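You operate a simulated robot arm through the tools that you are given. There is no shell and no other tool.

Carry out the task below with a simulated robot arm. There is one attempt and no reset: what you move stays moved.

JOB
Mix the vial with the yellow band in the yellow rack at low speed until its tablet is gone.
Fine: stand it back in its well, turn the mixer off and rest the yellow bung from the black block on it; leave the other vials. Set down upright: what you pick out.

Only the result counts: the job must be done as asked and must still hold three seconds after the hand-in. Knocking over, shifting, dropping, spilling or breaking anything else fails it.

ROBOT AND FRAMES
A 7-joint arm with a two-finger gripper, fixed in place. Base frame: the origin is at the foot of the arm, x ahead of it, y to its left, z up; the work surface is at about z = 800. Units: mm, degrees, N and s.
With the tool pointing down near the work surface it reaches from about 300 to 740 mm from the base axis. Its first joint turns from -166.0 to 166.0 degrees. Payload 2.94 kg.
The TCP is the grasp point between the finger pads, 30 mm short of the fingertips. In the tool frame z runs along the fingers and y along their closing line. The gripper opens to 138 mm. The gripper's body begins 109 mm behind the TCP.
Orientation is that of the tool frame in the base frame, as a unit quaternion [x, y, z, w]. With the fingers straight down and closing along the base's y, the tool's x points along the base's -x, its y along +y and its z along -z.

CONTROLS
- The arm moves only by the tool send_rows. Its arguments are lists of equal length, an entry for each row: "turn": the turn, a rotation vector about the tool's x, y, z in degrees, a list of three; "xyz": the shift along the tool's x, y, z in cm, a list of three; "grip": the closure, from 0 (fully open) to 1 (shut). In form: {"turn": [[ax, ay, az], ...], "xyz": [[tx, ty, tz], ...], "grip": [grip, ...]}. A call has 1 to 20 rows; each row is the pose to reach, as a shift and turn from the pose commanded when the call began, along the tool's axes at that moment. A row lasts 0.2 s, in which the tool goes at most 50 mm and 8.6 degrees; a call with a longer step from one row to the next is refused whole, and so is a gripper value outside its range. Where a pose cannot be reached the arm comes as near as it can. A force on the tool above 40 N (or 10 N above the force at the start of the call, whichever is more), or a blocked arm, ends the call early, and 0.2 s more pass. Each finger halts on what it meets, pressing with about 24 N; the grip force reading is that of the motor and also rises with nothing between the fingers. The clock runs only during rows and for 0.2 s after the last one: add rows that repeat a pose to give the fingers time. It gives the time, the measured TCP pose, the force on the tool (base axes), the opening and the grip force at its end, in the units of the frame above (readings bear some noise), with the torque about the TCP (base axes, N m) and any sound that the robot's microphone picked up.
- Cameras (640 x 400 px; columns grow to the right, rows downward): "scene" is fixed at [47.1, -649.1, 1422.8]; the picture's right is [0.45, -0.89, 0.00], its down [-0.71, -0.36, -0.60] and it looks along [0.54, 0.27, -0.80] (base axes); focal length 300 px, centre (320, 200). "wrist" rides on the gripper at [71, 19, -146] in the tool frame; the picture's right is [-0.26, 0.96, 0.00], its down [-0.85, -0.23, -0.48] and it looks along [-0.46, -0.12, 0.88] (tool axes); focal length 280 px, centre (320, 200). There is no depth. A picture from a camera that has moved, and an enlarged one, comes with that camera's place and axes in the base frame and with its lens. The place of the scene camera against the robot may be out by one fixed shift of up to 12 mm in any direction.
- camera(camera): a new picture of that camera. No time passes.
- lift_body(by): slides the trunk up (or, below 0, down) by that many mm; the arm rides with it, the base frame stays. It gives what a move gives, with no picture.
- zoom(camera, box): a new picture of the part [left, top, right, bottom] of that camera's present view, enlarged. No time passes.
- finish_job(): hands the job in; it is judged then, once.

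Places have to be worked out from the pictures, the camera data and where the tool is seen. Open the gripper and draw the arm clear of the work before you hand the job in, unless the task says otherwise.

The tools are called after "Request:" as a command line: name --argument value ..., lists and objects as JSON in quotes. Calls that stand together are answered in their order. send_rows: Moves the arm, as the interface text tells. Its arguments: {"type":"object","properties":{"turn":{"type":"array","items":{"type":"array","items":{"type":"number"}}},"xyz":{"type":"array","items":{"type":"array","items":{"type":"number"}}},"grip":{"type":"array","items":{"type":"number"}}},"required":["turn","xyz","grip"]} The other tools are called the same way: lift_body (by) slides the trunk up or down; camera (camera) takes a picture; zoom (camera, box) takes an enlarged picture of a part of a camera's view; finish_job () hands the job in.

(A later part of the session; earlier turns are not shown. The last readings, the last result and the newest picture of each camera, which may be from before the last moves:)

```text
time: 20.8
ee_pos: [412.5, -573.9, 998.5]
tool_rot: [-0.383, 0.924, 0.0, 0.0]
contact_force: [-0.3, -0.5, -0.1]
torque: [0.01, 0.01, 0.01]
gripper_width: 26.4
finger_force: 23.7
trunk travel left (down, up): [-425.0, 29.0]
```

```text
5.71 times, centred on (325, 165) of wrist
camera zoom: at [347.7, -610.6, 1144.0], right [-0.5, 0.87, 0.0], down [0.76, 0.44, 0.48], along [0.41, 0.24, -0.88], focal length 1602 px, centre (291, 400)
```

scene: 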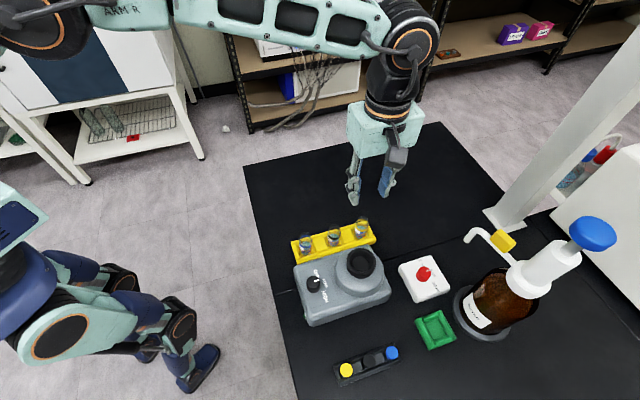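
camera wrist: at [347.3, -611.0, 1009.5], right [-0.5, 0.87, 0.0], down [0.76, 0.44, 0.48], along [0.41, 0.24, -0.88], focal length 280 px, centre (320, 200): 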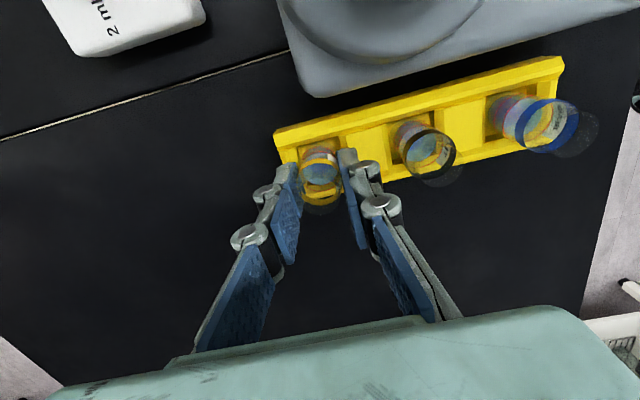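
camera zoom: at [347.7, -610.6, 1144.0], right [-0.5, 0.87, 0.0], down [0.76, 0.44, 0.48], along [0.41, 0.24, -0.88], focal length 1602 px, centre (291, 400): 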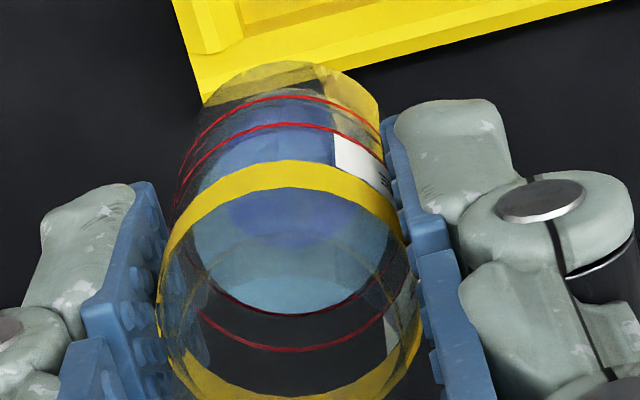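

Vial bottom appears about 53 mm below the TCP. I carry it over to above the cup centre (298.4, -609.8) at the same height.

Request:
send_rows --turn '[[0, 0, 0], [0, 0, 0], [0, 0, 0], [0, 0, 0], [0, 0, 0], [0, 0, 0], [0, 0, 0], [0, 0, 0], [0, 0, 0], [0, 0, 0]]' --xyz '[[0.5, 0.26, 0], [1.7, 0.88, 0], [3.3, 1.7, 0], [5.0, 2.58, 0], [6.7, 3.46, 0], [8.4, 4.34, 0], [9.8, 5.06, 0], [10.51, 5.43, 0], [10.51, 5.43, 0], [10.51, 5.43, 0]]' --grip '[1, 1, 1, 1, 1, 1, 1, 1, 1, 1]'

Request:
camera --camera "wrist"

Request:
zoom --camera "scene" --box '[310, 190, 410, 290]'

Request:
zoom --camera "wrist" --box '[260, 100, 380, 200]'

```text
time: 23.0
ee_pos: [298.3, -608.3, 998.0]
tool_rot: [-0.383, 0.924, 0.0, 0.0]
contact_force: [-0.2, -0.7, -0.1]
torque: [-0.02, 0.0, -0.02]
gripper_width: 26.7
finger_force: 24.5
trunk travel left (down, up): [-425.0, 29.0]
```

```text
taken
camera wrist: at [234.2, -646.3, 1144.4], right [-0.5, 0.87, 0.0], down [0.76, 0.44, 0.48], along [0.41, 0.24, -0.88], focal length 280 px, centre (320, 200)
```

wrist: 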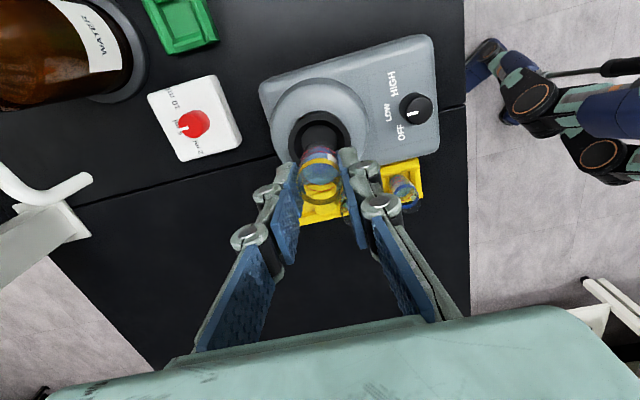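

```text
4.00 times, centred on (360, 240) of scene
camera zoom: at [47.1, -649.1, 1422.8], right [0.45, -0.89, 0.0], down [-0.71, -0.36, -0.6], along [0.54, 0.27, -0.8], focal length 1199 px, centre (160, 40)
```

zoom: 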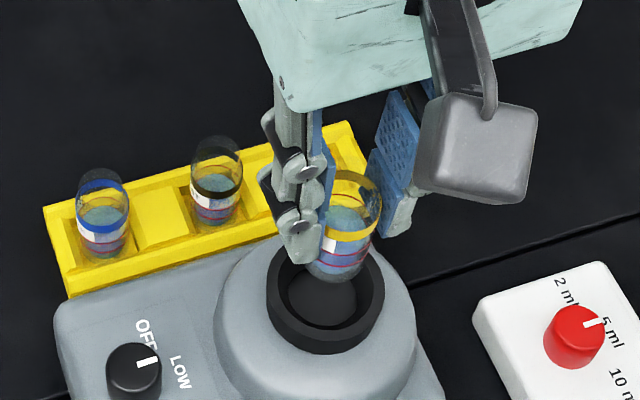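

```text
4.00 times, centred on (320, 150) of wrist
camera zoom: at [234.2, -646.3, 1144.4], right [-0.5, 0.87, 0.0], down [0.76, 0.44, 0.48], along [0.41, 0.24, -0.88], focal length 1122 px, centre (320, 400)
```

zoom: 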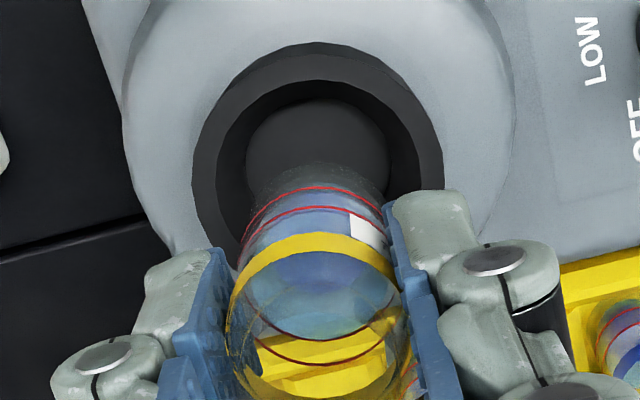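

Vial and cup are concentric in the wrist view, and the knob mark points to LOW. I lower the vial into the cup gradually, stopping a few mm above the expected floor contact.

Request:
send_rows --turn '[[0, 0, 0], [0, 0, 0], [0, 0, 0], [0, 0, 0], [0, 0, 0], [0, 0, 0], [0, 0, 0]]' --xyz '[[0, 0, 0.7], [0, 0, 1.5], [0, 0, 2.3], [0, 0, 3.0], [0, 0, 3.6], [0, 0, 3.9], [0, 0, 3.9]]' --grip '[1, 1, 1, 1, 1, 1, 1]'

Request:
zoom --camera "scene" --box '[330, 210, 400, 280]'

Request:
zoom --camera "wrist" --box '[270, 110, 370, 190]'

```text
time: 24.6
ee_pos: [298.1, -608.4, 958.6]
tool_rot: [-0.383, 0.924, 0.0, 0.0]
contact_force: [0.5, 0.2, -0.1]
torque: [0.02, 0.02, -0.01]
gripper_width: 26.6
finger_force: 23.6
trunk travel left (down, up): [-425.0, 29.0]
```

```text
5.71 times, centred on (365, 245) of scene
camera zoom: at [47.1, -649.1, 1422.8], right [0.45, -0.89, 0.0], down [-0.71, -0.36, -0.6], along [0.54, 0.27, -0.8], focal length 1712 px, centre (63, -57)
```

zoom: 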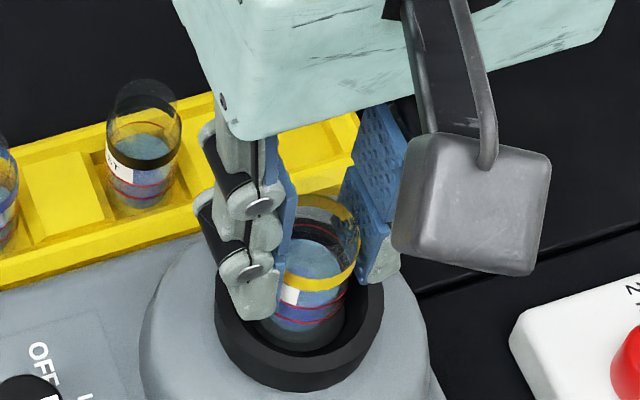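

```text
5.00 times, centred on (320, 150) of wrist
camera zoom: at [234.5, -646.2, 1105.5], right [-0.5, 0.87, 0.0], down [0.76, 0.44, 0.48], along [0.41, 0.24, -0.88], focal length 1402 px, centre (320, 450)
```

zoom: 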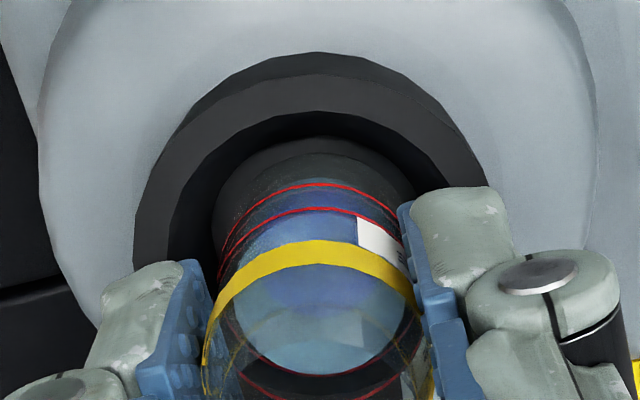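

No contact yet at TCP 958.6. I go on down in 1 mm steps, watching the force.

Request:
send_rows --turn '[[0, 0, 0], [0, 0, 0], [0, 0, 0], [0, 0, 0], [0, 0, 0]]' --xyz '[[0, 0, 0.1], [0, 0, 0.2], [0, 0, 0.3], [0, 0, 0.4], [0, 0, 0.4]]' --grip '[1, 1, 1, 1, 1]'

```text
time: 25.8
ee_pos: [297.8, -608.5, 955.3]
tool_rot: [-0.382, 0.924, 0.0, 0.0]
contact_force: [0.7, 0.1, 0.0]
torque: [-0.03, 0.01, -0.03]
gripper_width: 26.4
finger_force: 23.6
trunk travel left (down, up): [-425.0, 29.0]
```

Still free at 955. I continue in 1 mm steps.

Request:
send_rows --turn '[[0, 0, 0], [0, 0, 0], [0, 0, 0], [0, 0, 0]]' --xyz '[[0, 0, 0.1], [0, 0, 0.2], [0, 0, 0.3], [0, 0, 0.3]]' --grip '[1, 1, 1, 1]'

Request:
zoom --camera "scene" --box '[330, 210, 400, 280]'

Request:
zoom --camera "wrist" --box '[270, 110, 370, 190]'

```text
time: 26.8
ee_pos: [298.6, -609.8, 951.6]
tool_rot: [-0.382, 0.924, 0.001, 0.0]
contact_force: [1.6, 0.8, 1.7]
torque: [-0.01, -0.08, 0.01]
gripper_width: 26.5
finger_force: 24.4
trunk travel left (down, up): [-425.0, 29.0]
```

```text
5.71 times, centred on (365, 245) of scene
camera zoom: at [47.1, -649.1, 1422.8], right [0.45, -0.89, 0.0], down [-0.71, -0.36, -0.6], along [0.54, 0.27, -0.8], focal length 1712 px, centre (63, -57)
```

zoom: 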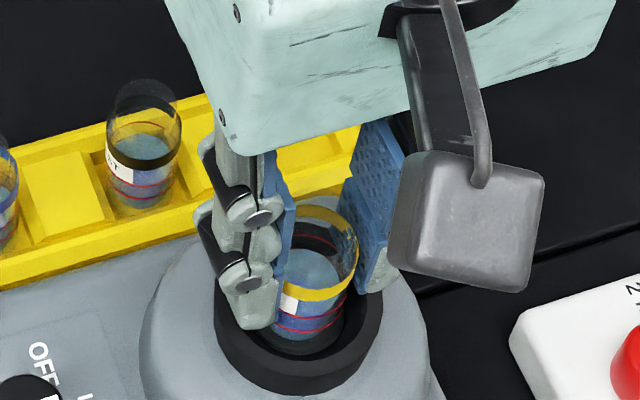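

```text
5.00 times, centred on (320, 150) of wrist
camera zoom: at [234.7, -646.4, 1098.4], right [-0.5, 0.87, 0.0], down [0.76, 0.44, 0.48], along [0.41, 0.24, -0.88], focal length 1402 px, centre (320, 450)
```

zoom: 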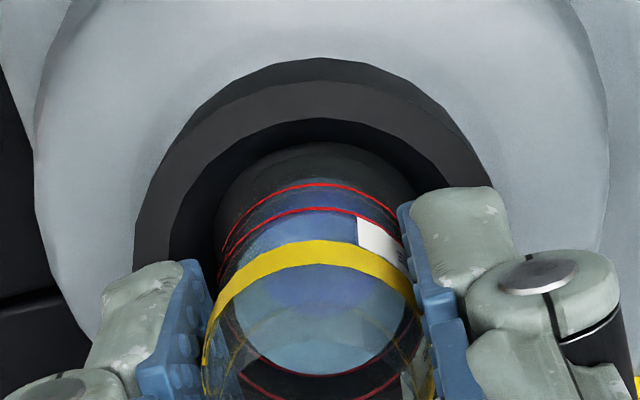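

Light contact begins (Fz 1.7 N). I press down another millimetre or two and listen for the mixer.

Request:
send_rows --turn '[[0, 0, 0], [0, 0, 0], [0, 0, 0], [0, 0, 0]]' --xyz '[[0, 0, 0.05], [0, 0, 0.1], [0, 0, 0.1], [0, 0, 0.1]]' --grip '[1, 1, 1, 1]'

```text
time: 27.8
ee_pos: [299.1, -608.7, 950.8]
tool_rot: [-0.383, 0.924, 0.0, 0.0]
contact_force: [0.6, 1.5, 1.9]
torque: [0.07, -0.03, 0.02]
gripper_width: 26.6
finger_force: 23.6
trunk travel left (down, up): [-425.0, 29.0]
```

Force stays small (1.9 N). I press a further 2 mm.

Request:
send_rows --turn '[[0, 0, 0], [0, 0, 0], [0, 0, 0], [0, 0, 0]]' --xyz '[[0, 0, 0.05], [0, 0, 0.1], [0, 0, 0.2], [0, 0, 0.2]]' --grip '[1, 1, 1, 1]'

Request:
zoom --camera "scene" --box '[330, 210, 400, 280]'

Request:
zoom --camera "wrist" --box '[270, 110, 370, 190]'

```text
time: 28.8
ee_pos: [298.9, -609.9, 949.6]
tool_rot: [-0.382, 0.924, -0.001, 0.0]
contact_force: [-0.4, -0.3, 4.1]
torque: [-0.05, -0.02, 0.0]
gripper_width: 26.8
finger_force: 24.3
trunk travel left (down, up): [-425.0, 29.0]
```

```text
5.71 times, centred on (365, 245) of scene
camera zoom: at [47.1, -649.1, 1422.8], right [0.45, -0.89, 0.0], down [-0.71, -0.36, -0.6], along [0.54, 0.27, -0.8], focal length 1712 px, centre (63, -57)
```

zoom: 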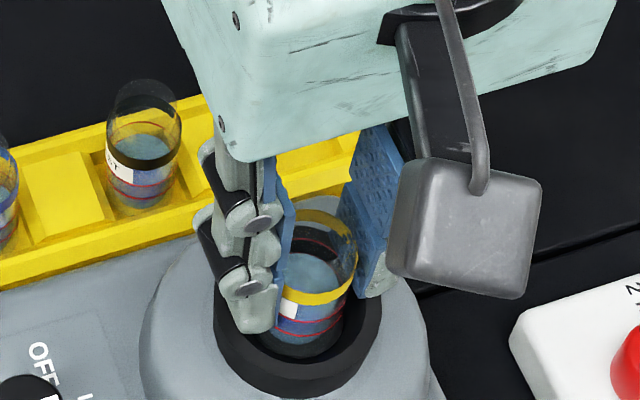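

```text
5.00 times, centred on (320, 150) of wrist
camera zoom: at [234.6, -646.5, 1095.9], right [-0.5, 0.87, 0.0], down [0.76, 0.44, 0.48], along [0.41, 0.24, -0.88], focal length 1402 px, centre (320, 450)
```

zoom: 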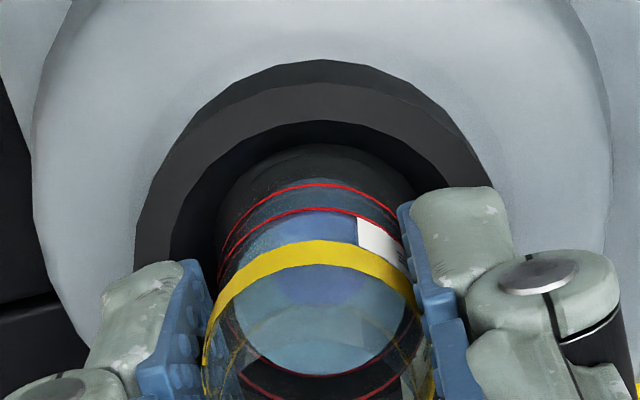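

Contact force about 4 N and holding. I check the liquid and knob closely, then hold here while time passes.

Request:
zoom --camera "wrist" --box '[300, 130, 340, 170]'

Request:
zoom --camera "wrist" --box '[370, 50, 450, 130]'

Request:
zoom --camera "scene" --box '[355, 235, 385, 265]'

Request:
zoom --camera "scene" --box '[290, 250, 350, 330]'

```text
10.00 times, centred on (320, 150) of wrist
camera zoom: at [234.6, -646.5, 1095.9], right [-0.5, 0.87, 0.0], down [0.76, 0.44, 0.48], along [0.41, 0.24, -0.88], focal length 2804 px, centre (320, 700)
```

zoom: 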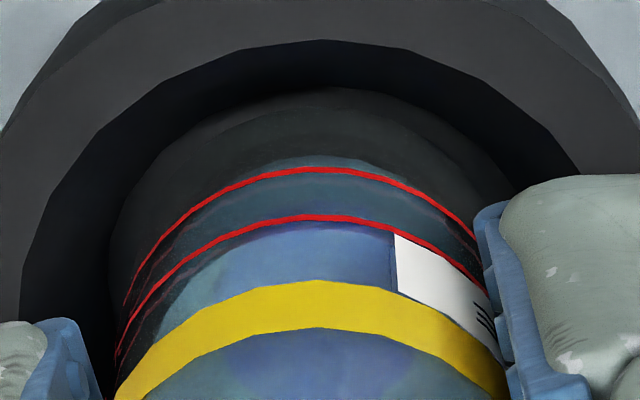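

```text
5.00 times, centred on (410, 90) of wrist
camera zoom: at [234.6, -646.5, 1095.9], right [-0.5, 0.87, 0.0], down [0.76, 0.44, 0.48], along [0.41, 0.24, -0.88], focal length 1402 px, centre (-130, 750)
```

zoom: 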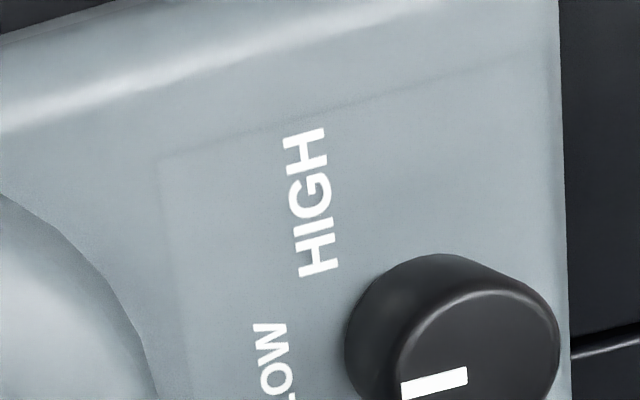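

```text
13.33 times, centred on (370, 250) of scene
camera zoom: at [47.1, -649.1, 1422.8], right [0.45, -0.89, 0.0], down [-0.71, -0.36, -0.6], along [0.54, 0.27, -0.8], focal length 3995 px, centre (-347, -467)
```

zoom: 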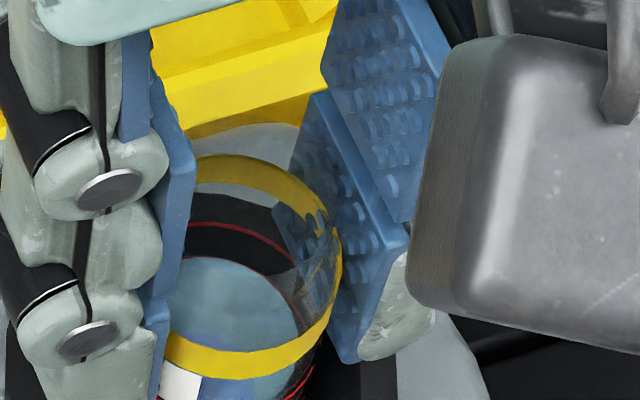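

```text
5.00 times, centred on (320, 290) of scene
camera zoom: at [47.1, -649.1, 1422.8], right [0.45, -0.89, 0.0], down [-0.71, -0.36, -0.6], along [0.54, 0.27, -0.8], focal length 1498 px, centre (320, -250)
```

zoom: 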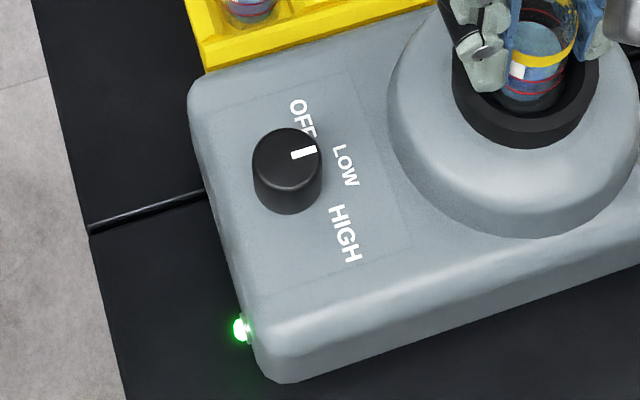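

The mixer's lamp is now lit bright green, so it is running at LOW. I hold the vial in the cup and let time pass, then compare the liquid's look.

Request:
send_rows --turn '[[0, 0, 0], [0, 0, 0], [0, 0, 0], [0, 0, 0], [0, 0, 0], [0, 0, 0], [0, 0, 0], [0, 0, 0], [0, 0, 0], [0, 0, 0], [0, 0, 0], [0, 0, 0], [0, 0, 0], [0, 0, 0], [0, 0, 0]]' --xyz '[[0, 0, 0], [0, 0, 0], [0, 0, 0], [0, 0, 0], [0, 0, 0], [0, 0, 0], [0, 0, 0], [0, 0, 0], [0, 0, 0], [0, 0, 0], [0, 0, 0], [0, 0, 0], [0, 0, 0], [0, 0, 0], [0, 0, 0]]' --grip '[1, 1, 1, 1, 1, 1, 1, 1, 1, 1, 1, 1, 1, 1, 1]'

Request:
zoom --camera "wrist" --box '[270, 110, 370, 190]'

Request:
zoom --camera "wrist" --box '[295, 150, 345, 200]'

Request:
zoom --camera "scene" --box '[290, 210, 410, 330]'

```text
time: 32.0
ee_pos: [299.3, -609.7, 949.7]
tool_rot: [-0.382, 0.924, 0.0, 0.0]
contact_force: [0.6, -0.2, 3.1]
torque: [0.02, -0.01, 0.02]
gripper_width: 26.7
finger_force: 24.2
trunk travel left (down, up): [-425.0, 29.0]
```

```text
5.00 times, centred on (320, 150) of wrist
camera zoom: at [234.6, -646.4, 1095.8], right [-0.5, 0.87, 0.0], down [0.76, 0.44, 0.48], along [0.41, 0.24, -0.88], focal length 1402 px, centre (320, 450)
```

zoom: 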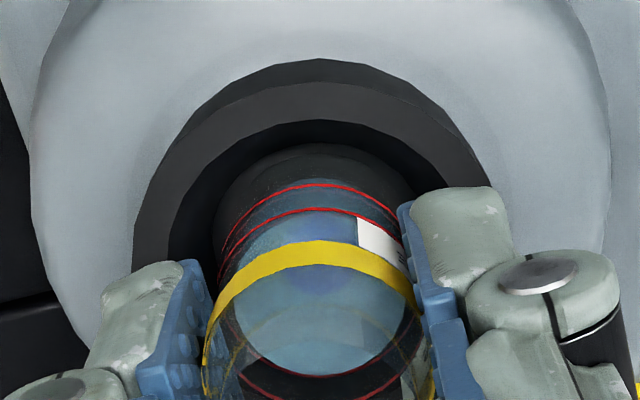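

```text
8.00 times, centred on (320, 175) of wrist
camera zoom: at [234.6, -646.4, 1095.8], right [-0.5, 0.87, 0.0], down [0.76, 0.44, 0.48], along [0.41, 0.24, -0.88], focal length 2243 px, centre (320, 400)
```

zoom: 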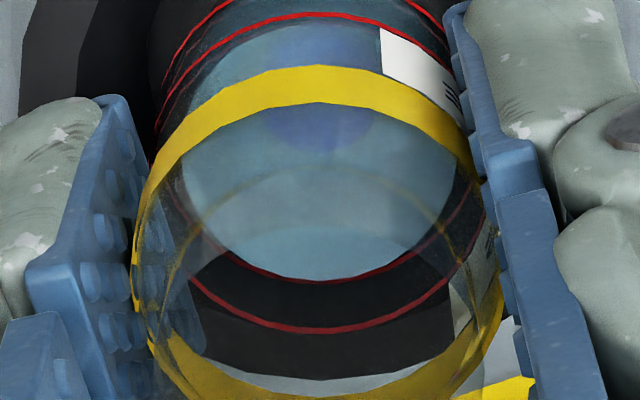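

```text
3.33 times, centred on (350, 270) of scene
camera zoom: at [47.1, -649.1, 1422.8], right [0.45, -0.89, 0.0], down [-0.71, -0.36, -0.6], along [0.54, 0.27, -0.8], focal length 999 px, centre (220, -33)
```

zoom: 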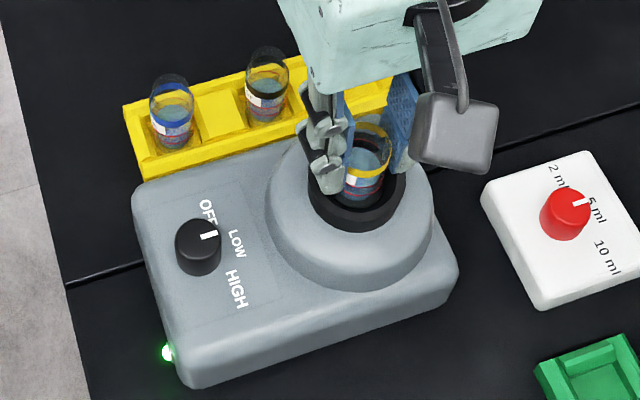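

The violet disc (the tablet) in the liquid looks smaller than before, so it is dissolving. I hold on longer.

Request:
send_rows --turn '[[0, 0, 0], [0, 0, 0], [0, 0, 0], [0, 0, 0], [0, 0, 0], [0, 0, 0], [0, 0, 0], [0, 0, 0], [0, 0, 0], [0, 0, 0], [0, 0, 0], [0, 0, 0], [0, 0, 0], [0, 0, 0], [0, 0, 0], [0, 0, 0], [0, 0, 0], [0, 0, 0], [0, 0, 0], [0, 0, 0]]' --xyz '[[0, 0, 0], [0, 0, 0], [0, 0, 0], [0, 0, 0], [0, 0, 0], [0, 0, 0], [0, 0, 0], [0, 0, 0], [0, 0, 0], [0, 0, 0], [0, 0, 0], [0, 0, 0], [0, 0, 0], [0, 0, 0], [0, 0, 0], [0, 0, 0], [0, 0, 0], [0, 0, 0], [0, 0, 0], [0, 0, 0]]' --grip '[1, 1, 1, 1, 1, 1, 1, 1, 1, 1, 1, 1, 1, 1, 1, 1, 1, 1, 1, 1]'

Request:
zoom --camera "wrist" --box '[270, 110, 370, 190]'

Request:
zoom --camera "wrist" --box '[295, 150, 345, 200]'

Request:
zoom --camera "scene" --box '[355, 235, 385, 265]'

```text
time: 36.2
ee_pos: [299.6, -608.5, 950.2]
tool_rot: [-0.383, 0.924, 0.0, 0.0]
contact_force: [0.4, 0.3, 3.8]
torque: [0.05, 0.03, 0.03]
gripper_width: 26.6
finger_force: 24.4
trunk travel left (down, up): [-425.0, 29.0]
```

```text
5.00 times, centred on (320, 150) of wrist
camera zoom: at [234.6, -646.4, 1095.9], right [-0.5, 0.87, 0.0], down [0.76, 0.44, 0.48], along [0.41, 0.24, -0.88], focal length 1402 px, centre (320, 450)
```

zoom: 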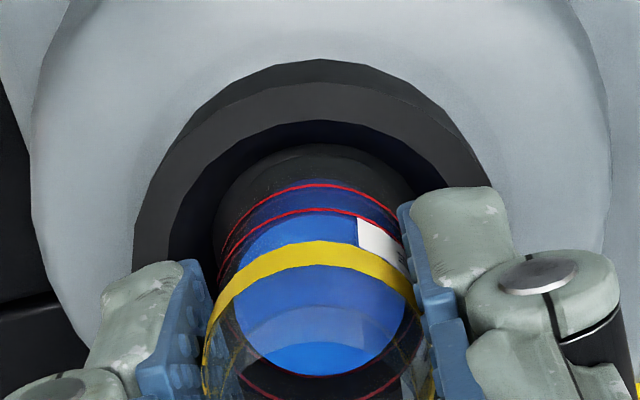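

```text
8.00 times, centred on (320, 175) of wrist
camera zoom: at [234.6, -646.4, 1095.9], right [-0.5, 0.87, 0.0], down [0.76, 0.44, 0.48], along [0.41, 0.24, -0.88], focal length 2243 px, centre (320, 400)
```

zoom: 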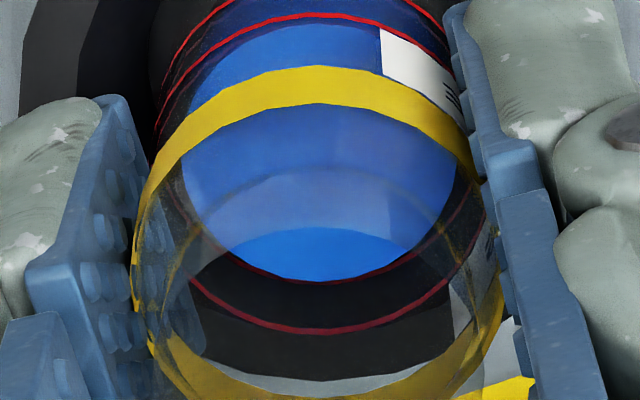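

```text
13.33 times, centred on (370, 250) of scene
camera zoom: at [47.1, -649.1, 1422.8], right [0.45, -0.89, 0.0], down [-0.71, -0.36, -0.6], along [0.54, 0.27, -0.8], focal length 3995 px, centre (-347, -467)
```

zoom: 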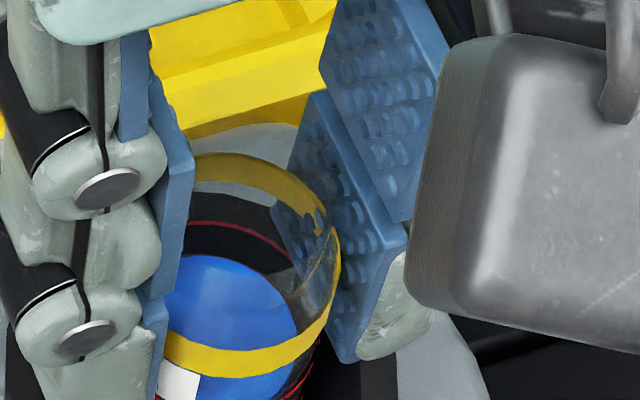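

The liquid has turned a uniform clear blue with no tablet disc left: dissolved. I lift the vial straight back out of the cup.

Request:
send_rows --turn '[[0, 0, 0], [0, 0, 0], [0, 0, 0], [0, 0, 0], [0, 0, 0], [0, 0, 0], [0, 0, 0], [0, 0, 0], [0, 0, 0]]' --xyz '[[0, 0, -0.3], [0, 0, -0.8], [0, 0, -1.5], [0, 0, -2.3], [0, 0, -3.2], [0, 0, -4.0], [0, 0, -4.6], [0, 0, -4.9], [0, 0, -4.9]]' --grip '[1, 1, 1, 1, 1, 1, 1, 1, 1]'

Request:
zoom --camera "scene" --box '[310, 190, 410, 290]'

Request:
zoom --camera "wrist" --box '[260, 100, 380, 200]'

```text
time: 38.2
ee_pos: [300.2, -610.4, 998.5]
tool_rot: [-0.382, 0.924, -0.001, 0.0]
contact_force: [-0.3, 0.4, -0.4]
torque: [0.04, 0.0, 0.01]
gripper_width: 26.6
finger_force: 23.9
trunk travel left (down, up): [-425.0, 29.0]
```

```text
4.00 times, centred on (360, 240) of scene
camera zoom: at [47.1, -649.1, 1422.8], right [0.45, -0.89, 0.0], down [-0.71, -0.36, -0.6], along [0.54, 0.27, -0.8], focal length 1199 px, centre (160, 40)
```

zoom: 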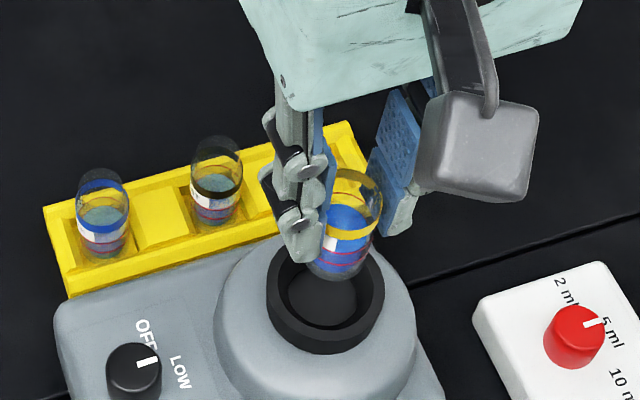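

```text
4.00 times, centred on (320, 150) of wrist
camera zoom: at [234.9, -646.4, 1144.3], right [-0.5, 0.87, 0.0], down [0.76, 0.44, 0.48], along [0.41, 0.24, -0.88], focal length 1122 px, centre (320, 400)
```

zoom: 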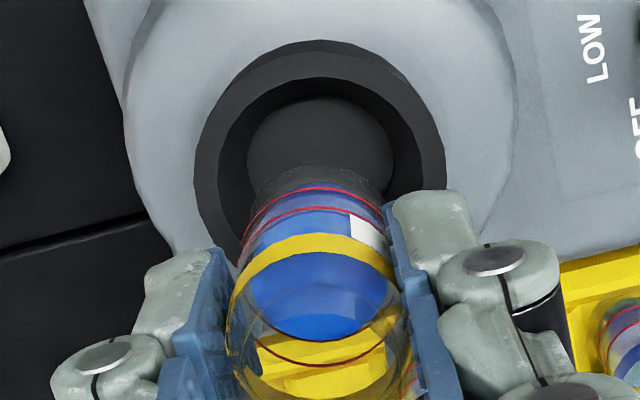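

The vial is out and unchanged in the grip. I carry it back to above its empty well by the reverse shift.

Request:
send_rows --turn '[[0, 0, 0], [0, 0, 0], [0, 0, 0], [0, 0, 0], [0, 0, 0], [0, 0, 0], [0, 0, 0], [0, 0, 0], [0, 0, 0], [0, 0, 0], [0, 0, 0]]' --xyz '[[-0.5, -0.26, 0], [-1.7, -0.88, 0], [-3.3, -1.7, 0], [-5.0, -2.58, 0], [-6.7, -3.46, 0], [-8.4, -4.34, 0], [-9.8, -5.06, 0], [-10.51, -5.43, 0], [-10.51, -5.43, 0], [-10.51, -5.43, 0], [-10.51, -5.43, 0]]' --grip '[1, 1, 1, 1, 1, 1, 1, 1, 1, 1, 1]'

Request:
zoom --camera "scene" --box '[310, 150, 430, 260]'

Request:
zoom --camera "wrist" --box '[260, 100, 400, 220]'

```text
time: 40.6
ee_pos: [411.4, -574.1, 997.5]
tool_rot: [-0.382, 0.924, -0.001, 0.0]
contact_force: [0.9, 0.1, 0.5]
torque: [0.01, 0.0, 0.03]
gripper_width: 26.5
finger_force: 24.5
trunk travel left (down, up): [-425.0, 29.0]
```

```text
3.64 times, centred on (370, 205) of scene
camera zoom: at [47.1, -649.1, 1422.8], right [0.45, -0.89, 0.0], down [-0.71, -0.36, -0.6], along [0.54, 0.27, -0.8], focal length 1090 px, centre (138, 182)
```

zoom: 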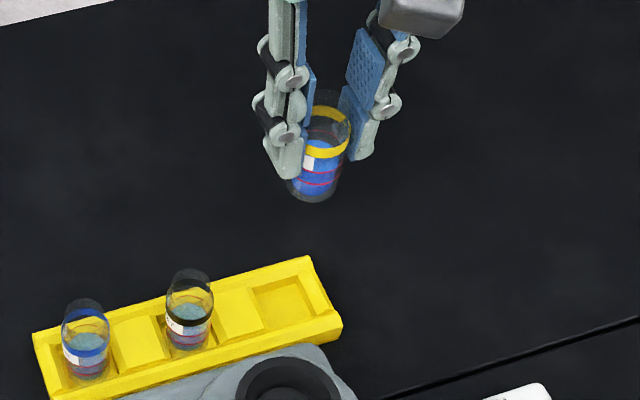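

```text
3.33 times, centred on (330, 160) of wrist
camera zoom: at [346.7, -610.7, 1143.9], right [-0.5, 0.87, 0.0], down [0.76, 0.44, 0.48], along [0.41, 0.24, -0.88], focal length 935 px, centre (287, 333)
```

zoom: 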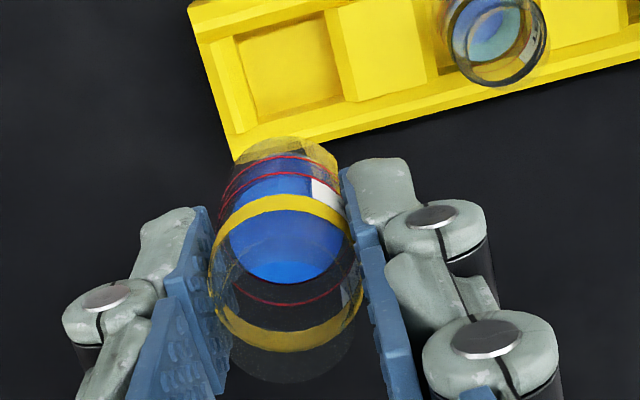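

The empty well is unchanged and below the vial. I lower 130 mm, leaving about 5 mm to go.

Request:
send_rows --turn '[[0, 0, 0], [0, 0, 0], [0, 0, 0], [0, 0, 0], [0, 0, 0], [0, 0, 0], [0, 0, 0], [0, 0, 0], [0, 0, 0], [0, 0, 0], [0, 0, 0]]' --xyz '[[0, 0, 0.8], [0, 0, 2.2], [0, 0, 4.0], [0, 0, 6.0], [0, 0, 8.0], [0, 0, 9.8], [0, 0, 11.2], [0, 0, 12.2], [0, 0, 12.8], [0, 0, 13.0], [0, 0, 13.0]]' --grip '[1, 1, 1, 1, 1, 1, 1, 1, 1, 1, 1]'

Request:
zoom --camera "scene" --box '[320, 190, 400, 260]'

```text
time: 43.0
ee_pos: [411.4, -574.1, 866.6]
tool_rot: [-0.382, 0.924, 0.0, -0.001]
contact_force: [-0.2, -0.5, -0.8]
torque: [0.01, -0.03, 0.0]
gripper_width: 26.7
finger_force: 24.0
trunk travel left (down, up): [-425.0, 29.0]
```

```text
5.71 times, centred on (360, 225) of scene
camera zoom: at [47.1, -649.1, 1422.8], right [0.45, -0.89, 0.0], down [-0.71, -0.36, -0.6], along [0.54, 0.27, -0.8], focal length 1712 px, centre (91, 57)
```

zoom: 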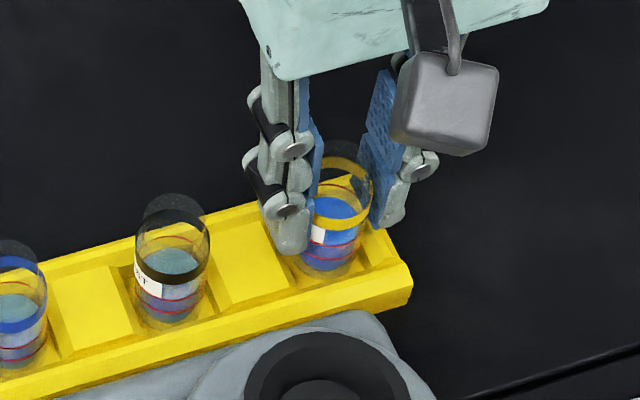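

In the well with no contact yet. I lower the last few mm slowly and watch for floor contact.

Request:
send_rows --turn '[[0, 0, 0], [0, 0, 0], [0, 0, 0], [0, 0, 0], [0, 0, 0]]' --xyz '[[0, 0, 0.15], [0, 0, 0.3], [0, 0, 0.45], [0, 0, 0.5], [0, 0, 0.5]]' --grip '[1, 1, 1, 1, 1]'

```text
time: 44.2
ee_pos: [413.0, -573.0, 863.9]
tool_rot: [-0.383, 0.924, 0.0, 0.0]
contact_force: [0.7, 0.6, 0.0]
torque: [-0.02, -0.01, 0.0]
gripper_width: 26.6
finger_force: 24.5
trunk travel left (down, up): [-425.0, 29.0]
```

No contact force yet; I lower a further 1–2 mm to find the floor.

Request:
send_rows --turn '[[0, 0, 0], [0, 0, 0], [0, 0, 0]]' --xyz '[[0, 0, 0.05], [0, 0, 0.1], [0, 0, 0.1]]' --grip '[1, 1, 1]'

```text
time: 45.0
ee_pos: [411.7, -574.1, 862.9]
tool_rot: [-0.383, 0.924, -0.001, 0.0]
contact_force: [0.8, 0.3, 3.4]
torque: [-0.02, 0.0, 0.03]
gripper_width: 26.8
finger_force: 24.0
trunk travel left (down, up): [-425.0, 29.0]
```

Floor contact (3.4 N). I release the vial by opening to about 50 mm, then rise straight up.

Request:
send_rows --turn '[[0, 0, 0], [0, 0, 0], [0, 0, 0], [0, 0, 0], [0, 0, 0], [0, 0, 0], [0, 0, 0], [0, 0, 0], [0, 0, 0], [0, 0, 0], [0, 0, 0]]' --xyz '[[0, 0, -0.05], [0, 0, -0.05], [0, 0, -0.05], [0, 0, -0.05], [0, 0, -1.0], [0, 0, -2.5], [0, 0, -4.5], [0, 0, -7], [0, 0, -10], [0, 0, -12], [0, 0, -12]]' --grip '[0.78, 0.7, 0.64, 0.64, 0.64, 0.64, 0.64, 0.64, 0.64, 0.64, 0.64]'

Request:
zoom --camera "scene" --box '[300, 190, 400, 270]'

Request:
zoom --camera "wrist" --box '[280, 80, 380, 180]'

```text
time: 47.4
ee_pos: [412.1, -575.2, 980.4]
tool_rot: [-0.382, 0.924, 0.0, 0.0]
contact_force: [0.2, 0.6, 0.0]
torque: [0.0, 0.01, 0.01]
gripper_width: 49.7
finger_force: 0.0
trunk travel left (down, up): [-425.0, 29.0]
```

```text
5.00 times, centred on (350, 230) of scene
camera zoom: at [47.1, -649.1, 1422.8], right [0.45, -0.89, 0.0], down [-0.71, -0.36, -0.6], along [0.54, 0.27, -0.8], focal length 1498 px, centre (170, 50)
```

zoom: 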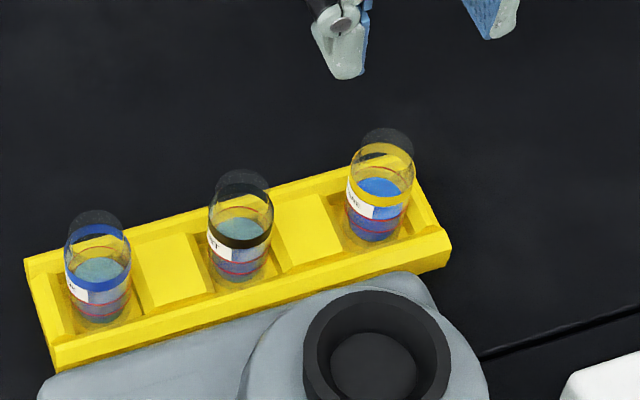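

```text
4.00 times, centred on (330, 130) of wrist
camera zoom: at [346.9, -611.3, 1128.1], right [-0.5, 0.87, 0.0], down [0.76, 0.44, 0.48], along [0.41, 0.24, -0.88], focal length 1122 px, centre (280, 480)
```

zoom: 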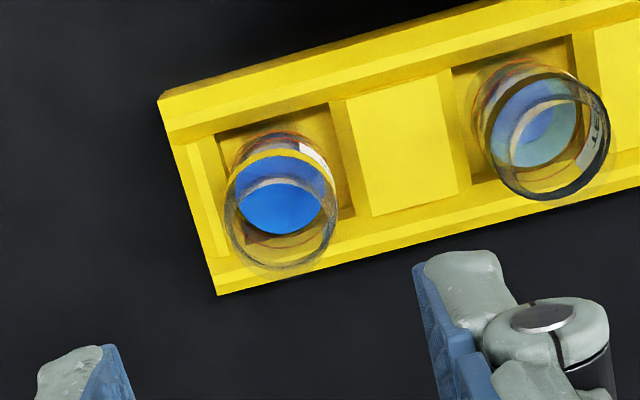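

The yellow vial stands upright in its well, neighbours untouched. Now I go back over the knob (fingers ~50 mm open) with the original yaw, to turn the mixer off.

Request:
send_rows --turn '[[0, 0, 5], [0, 0, 10], [0, 0, 15], [0, 0, 20], [0, 0, 25], [0, 0, 30], [0, 0, 35], [0, 0, 40], [0, 0, 45], [0, 0, 45], [0, 0, 45]]' --xyz '[[1.167, 1.621, 0], [2.333, 3.242, 0], [3.5, 4.863, 0], [4.667, 6.484, 0], [5.833, 8.106, 0], [7.0, 9.727, 0], [8.167, 11.348, 0], [9.333, 12.969, 0], [10.5, 14.59, 0], [10.5, 14.59, 0], [10.5, 14.59, 0]]' --grip '[0.64, 0.64, 0.64, 0.64, 0.64, 0.64, 0.64, 0.64, 0.64, 0.64, 0.64]'

Request:
zoom --camera "wrist" --box '[260, 100, 380, 200]'

Request:
camera --camera "scene"

```text
time: 49.8
ee_pos: [233.6, -545.3, 981.9]
tool_rot: [0.0, 1.0, 0.0, 0.0]
contact_force: [0.5, -0.4, 0.7]
torque: [0.0, 0.01, -0.01]
gripper_width: 49.4
finger_force: 0.1
trunk travel left (down, up): [-425.0, 29.0]
```

```text
4.00 times, centred on (320, 150) of wrist
camera zoom: at [162.1, -526.3, 1127.9], right [0.26, 0.96, 0.0], down [0.85, -0.23, 0.48], along [0.46, -0.13, -0.88], focal length 1122 px, centre (320, 400)
```

zoom: 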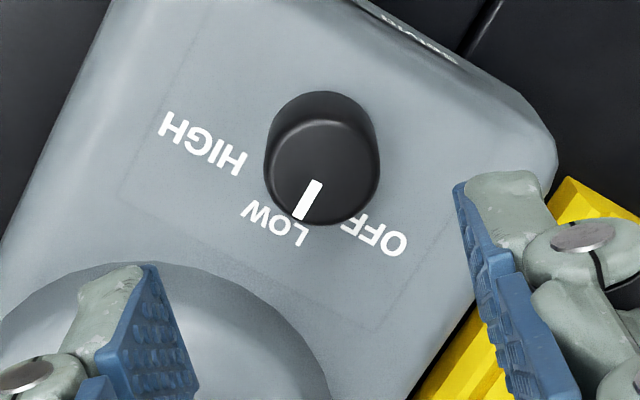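

```text
taken
```

scene: 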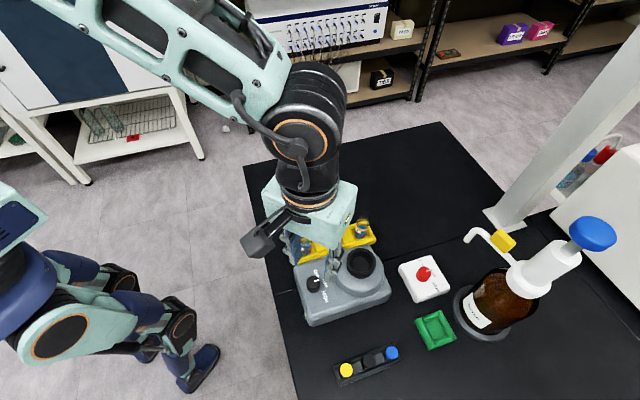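

The knob is centred at (233.8, -545.3) right under the TCP, mark on LOW. I descend, close on the knob and check the grip.

Request:
send_rows --turn '[[0, 0, 0], [0, 0, 0], [0, 0, 0], [0, 0, 0], [0, 0, 0], [0, 0, 0], [0, 0, 0], [0, 0, 0], [0, 0, 0], [0, 0, 0]]' --xyz '[[0, 0, 2], [0, 0, 4], [0, 0, 6], [0, 0, 7.4], [0, 0, 8.1], [0, 0, 8.1], [0, 0, 8.1], [0, 0, 8.1], [0, 0, 8.1], [0, 0, 8.1]]' --grip '[0.64, 0.64, 0.64, 0.64, 0.64, 0.64, 1, 1, 1, 1]'

```text
time: 52.0
ee_pos: [233.0, -544.8, 900.2]
tool_rot: [0.001, 1.0, -0.001, 0.0]
contact_force: [-0.4, 1.8, -0.7]
torque: [0.03, -0.12, 0.04]
gripper_width: 25.1
finger_force: 44.4
trunk travel left (down, up): [-425.0, 29.0]
```

The knob is gripped (25.1 mm). I turn it 60° counter-clockwise (tool -z) back to OFF.

Request:
send_rows --turn '[[0, 0, -6], [0, 0, -12], [0, 0, -18], [0, 0, -24], [0, 0, -30], [0, 0, -36], [0, 0, -42], [0, 0, -48], [0, 0, -54], [0, 0, -60], [0, 0, -60], [0, 0, -60]]' --xyz '[[0, 0, 0], [0, 0, 0], [0, 0, 0], [0, 0, 0], [0, 0, 0], [0, 0, 0], [0, 0, 0], [0, 0, 0], [0, 0, 0], [0, 0, 0], [0, 0, 0], [0, 0, 0]]' --grip '[1, 1, 1, 1, 1, 1, 1, 1, 1, 1, 1, 1]'

Request:
zoom --camera "scene" --box '[280, 230, 370, 330]'

Request:
zoom --camera "wrist" --box '[260, 100, 380, 220]'

```text
time: 54.6
ee_pos: [233.4, -543.8, 901.0]
tool_rot: [-0.5, 0.866, 0.0, 0.0]
contact_force: [-4.9, 1.5, -1.6]
torque: [-0.07, 0.15, -0.08]
gripper_width: 25.4
finger_force: 45.2
trunk travel left (down, up): [-425.0, 29.0]
```

```text
4.00 times, centred on (325, 280) of scene
camera zoom: at [47.1, -649.1, 1422.8], right [0.45, -0.89, 0.0], down [-0.71, -0.36, -0.6], along [0.54, 0.27, -0.8], focal length 1199 px, centre (300, -120)
```

zoom: 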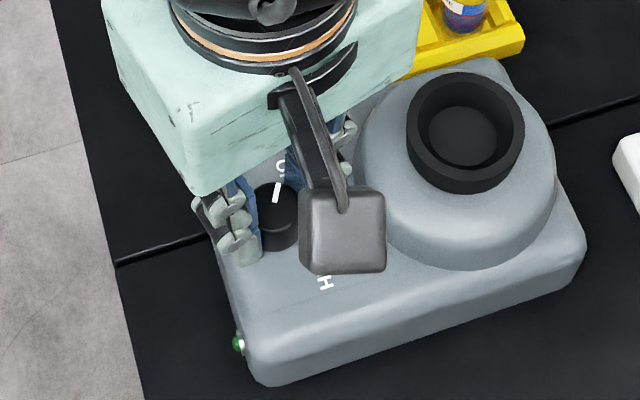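

```text
3.33 times, centred on (320, 160) of wrist
camera zoom: at [180.9, -596.8, 1047.2], right [-0.7, 0.71, 0.0], down [0.62, 0.62, 0.48], along [0.34, 0.34, -0.88], focal length 935 px, centre (320, 333)
```

zoom: 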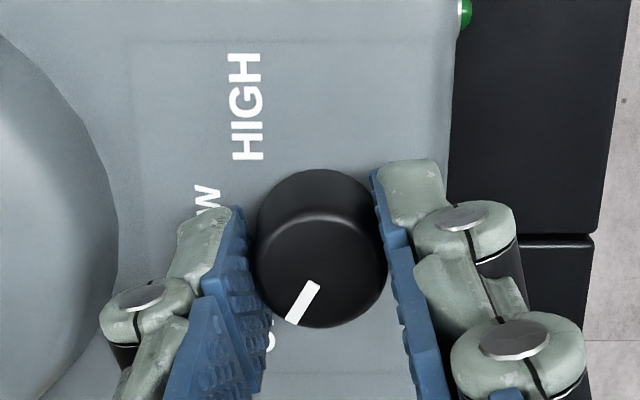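

The knob is back near OFF. I release, rise, and check the mark.

Request:
send_rows --turn '[[0, 0, 0], [0, 0, 0], [0, 0, 0], [0, 0, 0], [0, 0, 0], [0, 0, 0], [0, 0, 0], [0, 0, 0]]' --xyz '[[0, 0, 0], [0, 0, 0], [0, 0, 0], [0, 0, -2], [0, 0, -4], [0, 0, -6], [0, 0, -8], [0, 0, -8]]' --grip '[0.64, 0.64, 0.64, 0.64, 0.64, 0.64, 0.64, 0.64]'

Request:
zoom --camera "wrist" --box '[260, 80, 380, 200]'

Request:
zoom --camera "scene" --box '[280, 230, 370, 330]'

```text
time: 56.4
ee_pos: [233.2, -544.8, 980.4]
tool_rot: [-0.5, 0.866, -0.001, 0.001]
contact_force: [0.6, 0.1, -0.8]
torque: [-0.01, 0.02, 0.0]
gripper_width: 49.7
finger_force: 0.1
trunk travel left (down, up): [-425.0, 29.0]
```

```text
3.33 times, centred on (320, 140) of wrist
camera zoom: at [181.2, -596.8, 1128.0], right [-0.7, 0.71, 0.0], down [0.62, 0.62, 0.48], along [0.34, 0.34, -0.88], focal length 935 px, centre (320, 400)
```

zoom: 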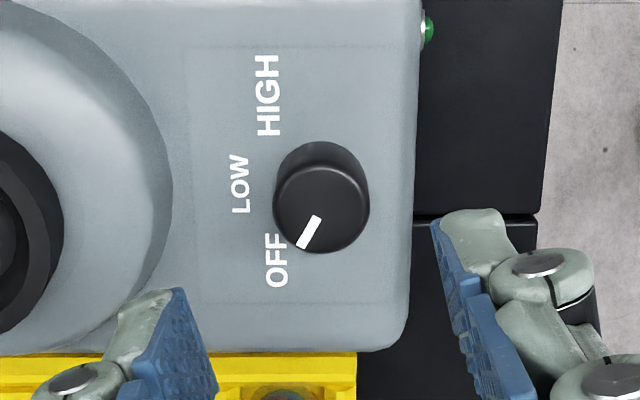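

```text
4.00 times, centred on (325, 280) of scene
camera zoom: at [47.1, -649.1, 1422.8], right [0.45, -0.89, 0.0], down [-0.71, -0.36, -0.6], along [0.54, 0.27, -0.8], focal length 1199 px, centre (300, -120)
```

zoom: 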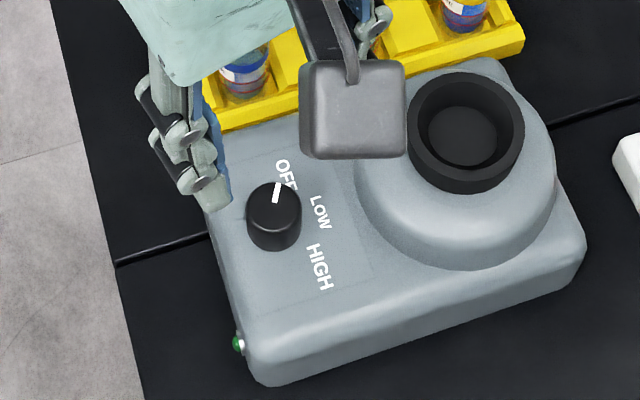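

The mark points at OFF and the lamp is dark. Now I move over the yellow bung at about (138, -657), yawing so the fingers will close along the block's line, and look.

Request:
send_rows --turn '[[0, 0, 3], [0, 0, 6], [0, 0, 9], [0, 0, 12], [0, 0, 15], [0, 0, 15], [0, 0, 15]]' --xyz '[[2.89, 0.54, 0], [5.78, 1.08, 0], [8.68, 1.61, 0], [11.57, 2.15, 0], [14.46, 2.69, 0], [14.46, 2.69, 0], [14.46, 2.69, 0]]' --grip '[0.64, 0.64, 0.64, 0.64, 0.64, 0.64, 0.64]'

Request:
camera --camera "wrist"

Request:
zoom --camera "wrist" --box '[260, 80, 380, 180]'

Request:
zoom --camera "scene" --box '[310, 290, 450, 400]'

```text
time: 58.0
ee_pos: [138.6, -656.8, 979.9]
tool_rot: [-0.382, 0.924, 0.0, 0.0]
contact_force: [-0.3, -0.4, 0.8]
torque: [-0.02, -0.01, -0.01]
gripper_width: 49.6
finger_force: 0.0
trunk travel left (down, up): [-425.0, 29.0]
```

```text
taken
camera wrist: at [73.9, -693.2, 1127.0], right [-0.5, 0.87, 0.0], down [0.76, 0.44, 0.48], along [0.41, 0.24, -0.88], focal length 280 px, centre (320, 200)
```

wrist: 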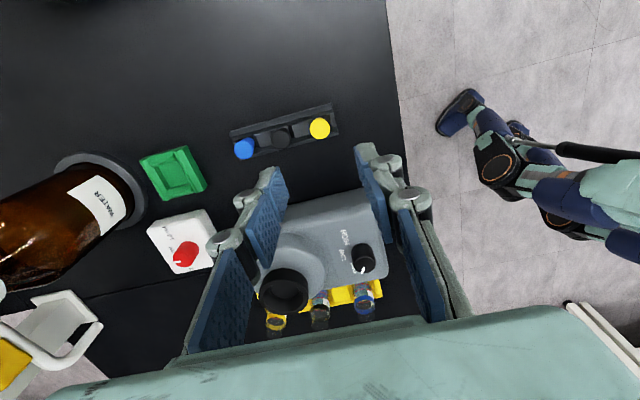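

```text
4.00 times, centred on (320, 130) of wrist
camera zoom: at [73.9, -693.2, 1127.0], right [-0.5, 0.87, 0.0], down [0.76, 0.44, 0.48], along [0.41, 0.24, -0.88], focal length 1122 px, centre (320, 480)
```

zoom: 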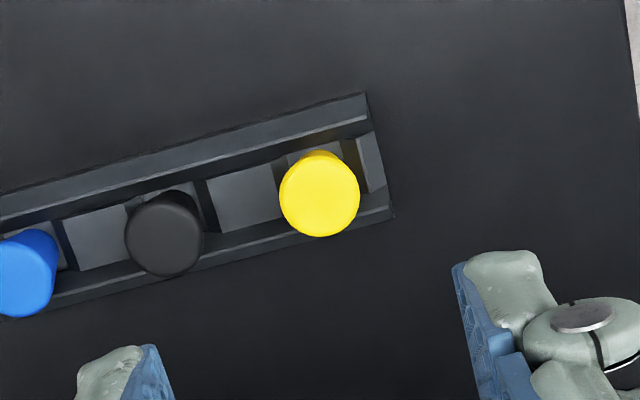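

```text
3.64 times, centred on (380, 345) of scene
camera zoom: at [47.1, -649.1, 1422.8], right [0.45, -0.89, 0.0], down [-0.71, -0.36, -0.6], along [0.54, 0.27, -0.8], focal length 1090 px, centre (102, -327)
```

zoom: 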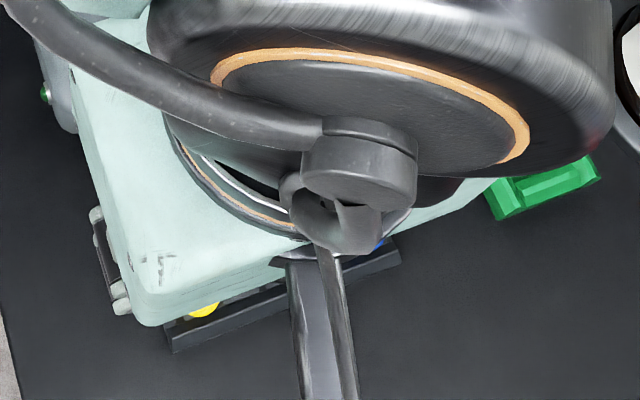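

The yellow bung's top is at about (139, -656, 833), 21 mm wide; the black bung is 42 mm away, and the block rails are low (~811). Before grasping I take a close look at the vial's mouth from the scene camera.

Request:
zoom --camera "scene" --box '[345, 205, 385, 245]'

Request:
zoom --camera "wrist" --box '[255, 295, 315, 345]'

Request:
zoom --camera "wrist" --box '[295, 105, 345, 145]'

```text
10.00 times, centred on (365, 225) of scene
camera zoom: at [47.1, -649.1, 1422.8], right [0.45, -0.89, 0.0], down [-0.71, -0.36, -0.6], along [0.54, 0.27, -0.8], focal length 2997 px, centre (-130, -50)
```

zoom: 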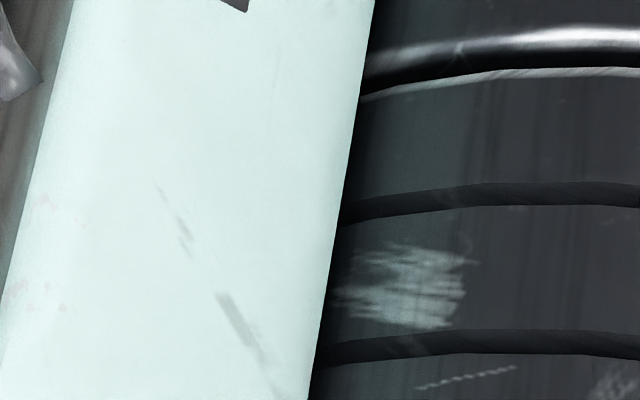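

```text
8.00 times, centred on (285, 320) of wrist
camera zoom: at [73.9, -693.2, 1127.0], right [-0.5, 0.87, 0.0], down [0.76, 0.44, 0.48], along [0.41, 0.24, -0.88], focal length 2243 px, centre (600, -760)
```

zoom: 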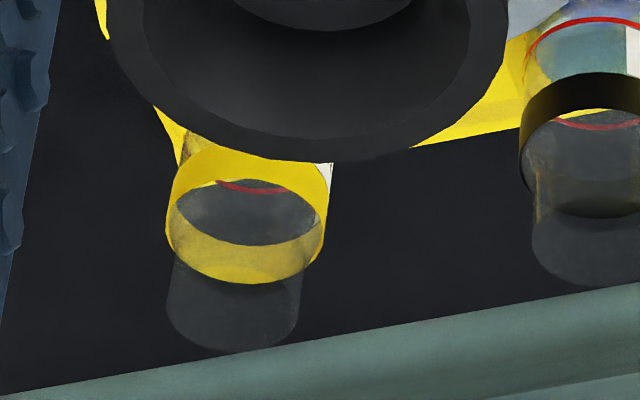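

```text
10.00 times, centred on (320, 125) of wrist
camera zoom: at [73.9, -693.2, 1127.0], right [-0.5, 0.87, 0.0], down [0.76, 0.44, 0.48], along [0.41, 0.24, -0.88], focal length 2804 px, centre (320, 950)
```

zoom: 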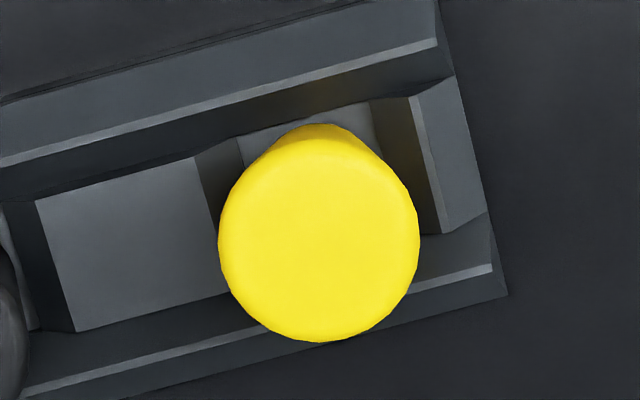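

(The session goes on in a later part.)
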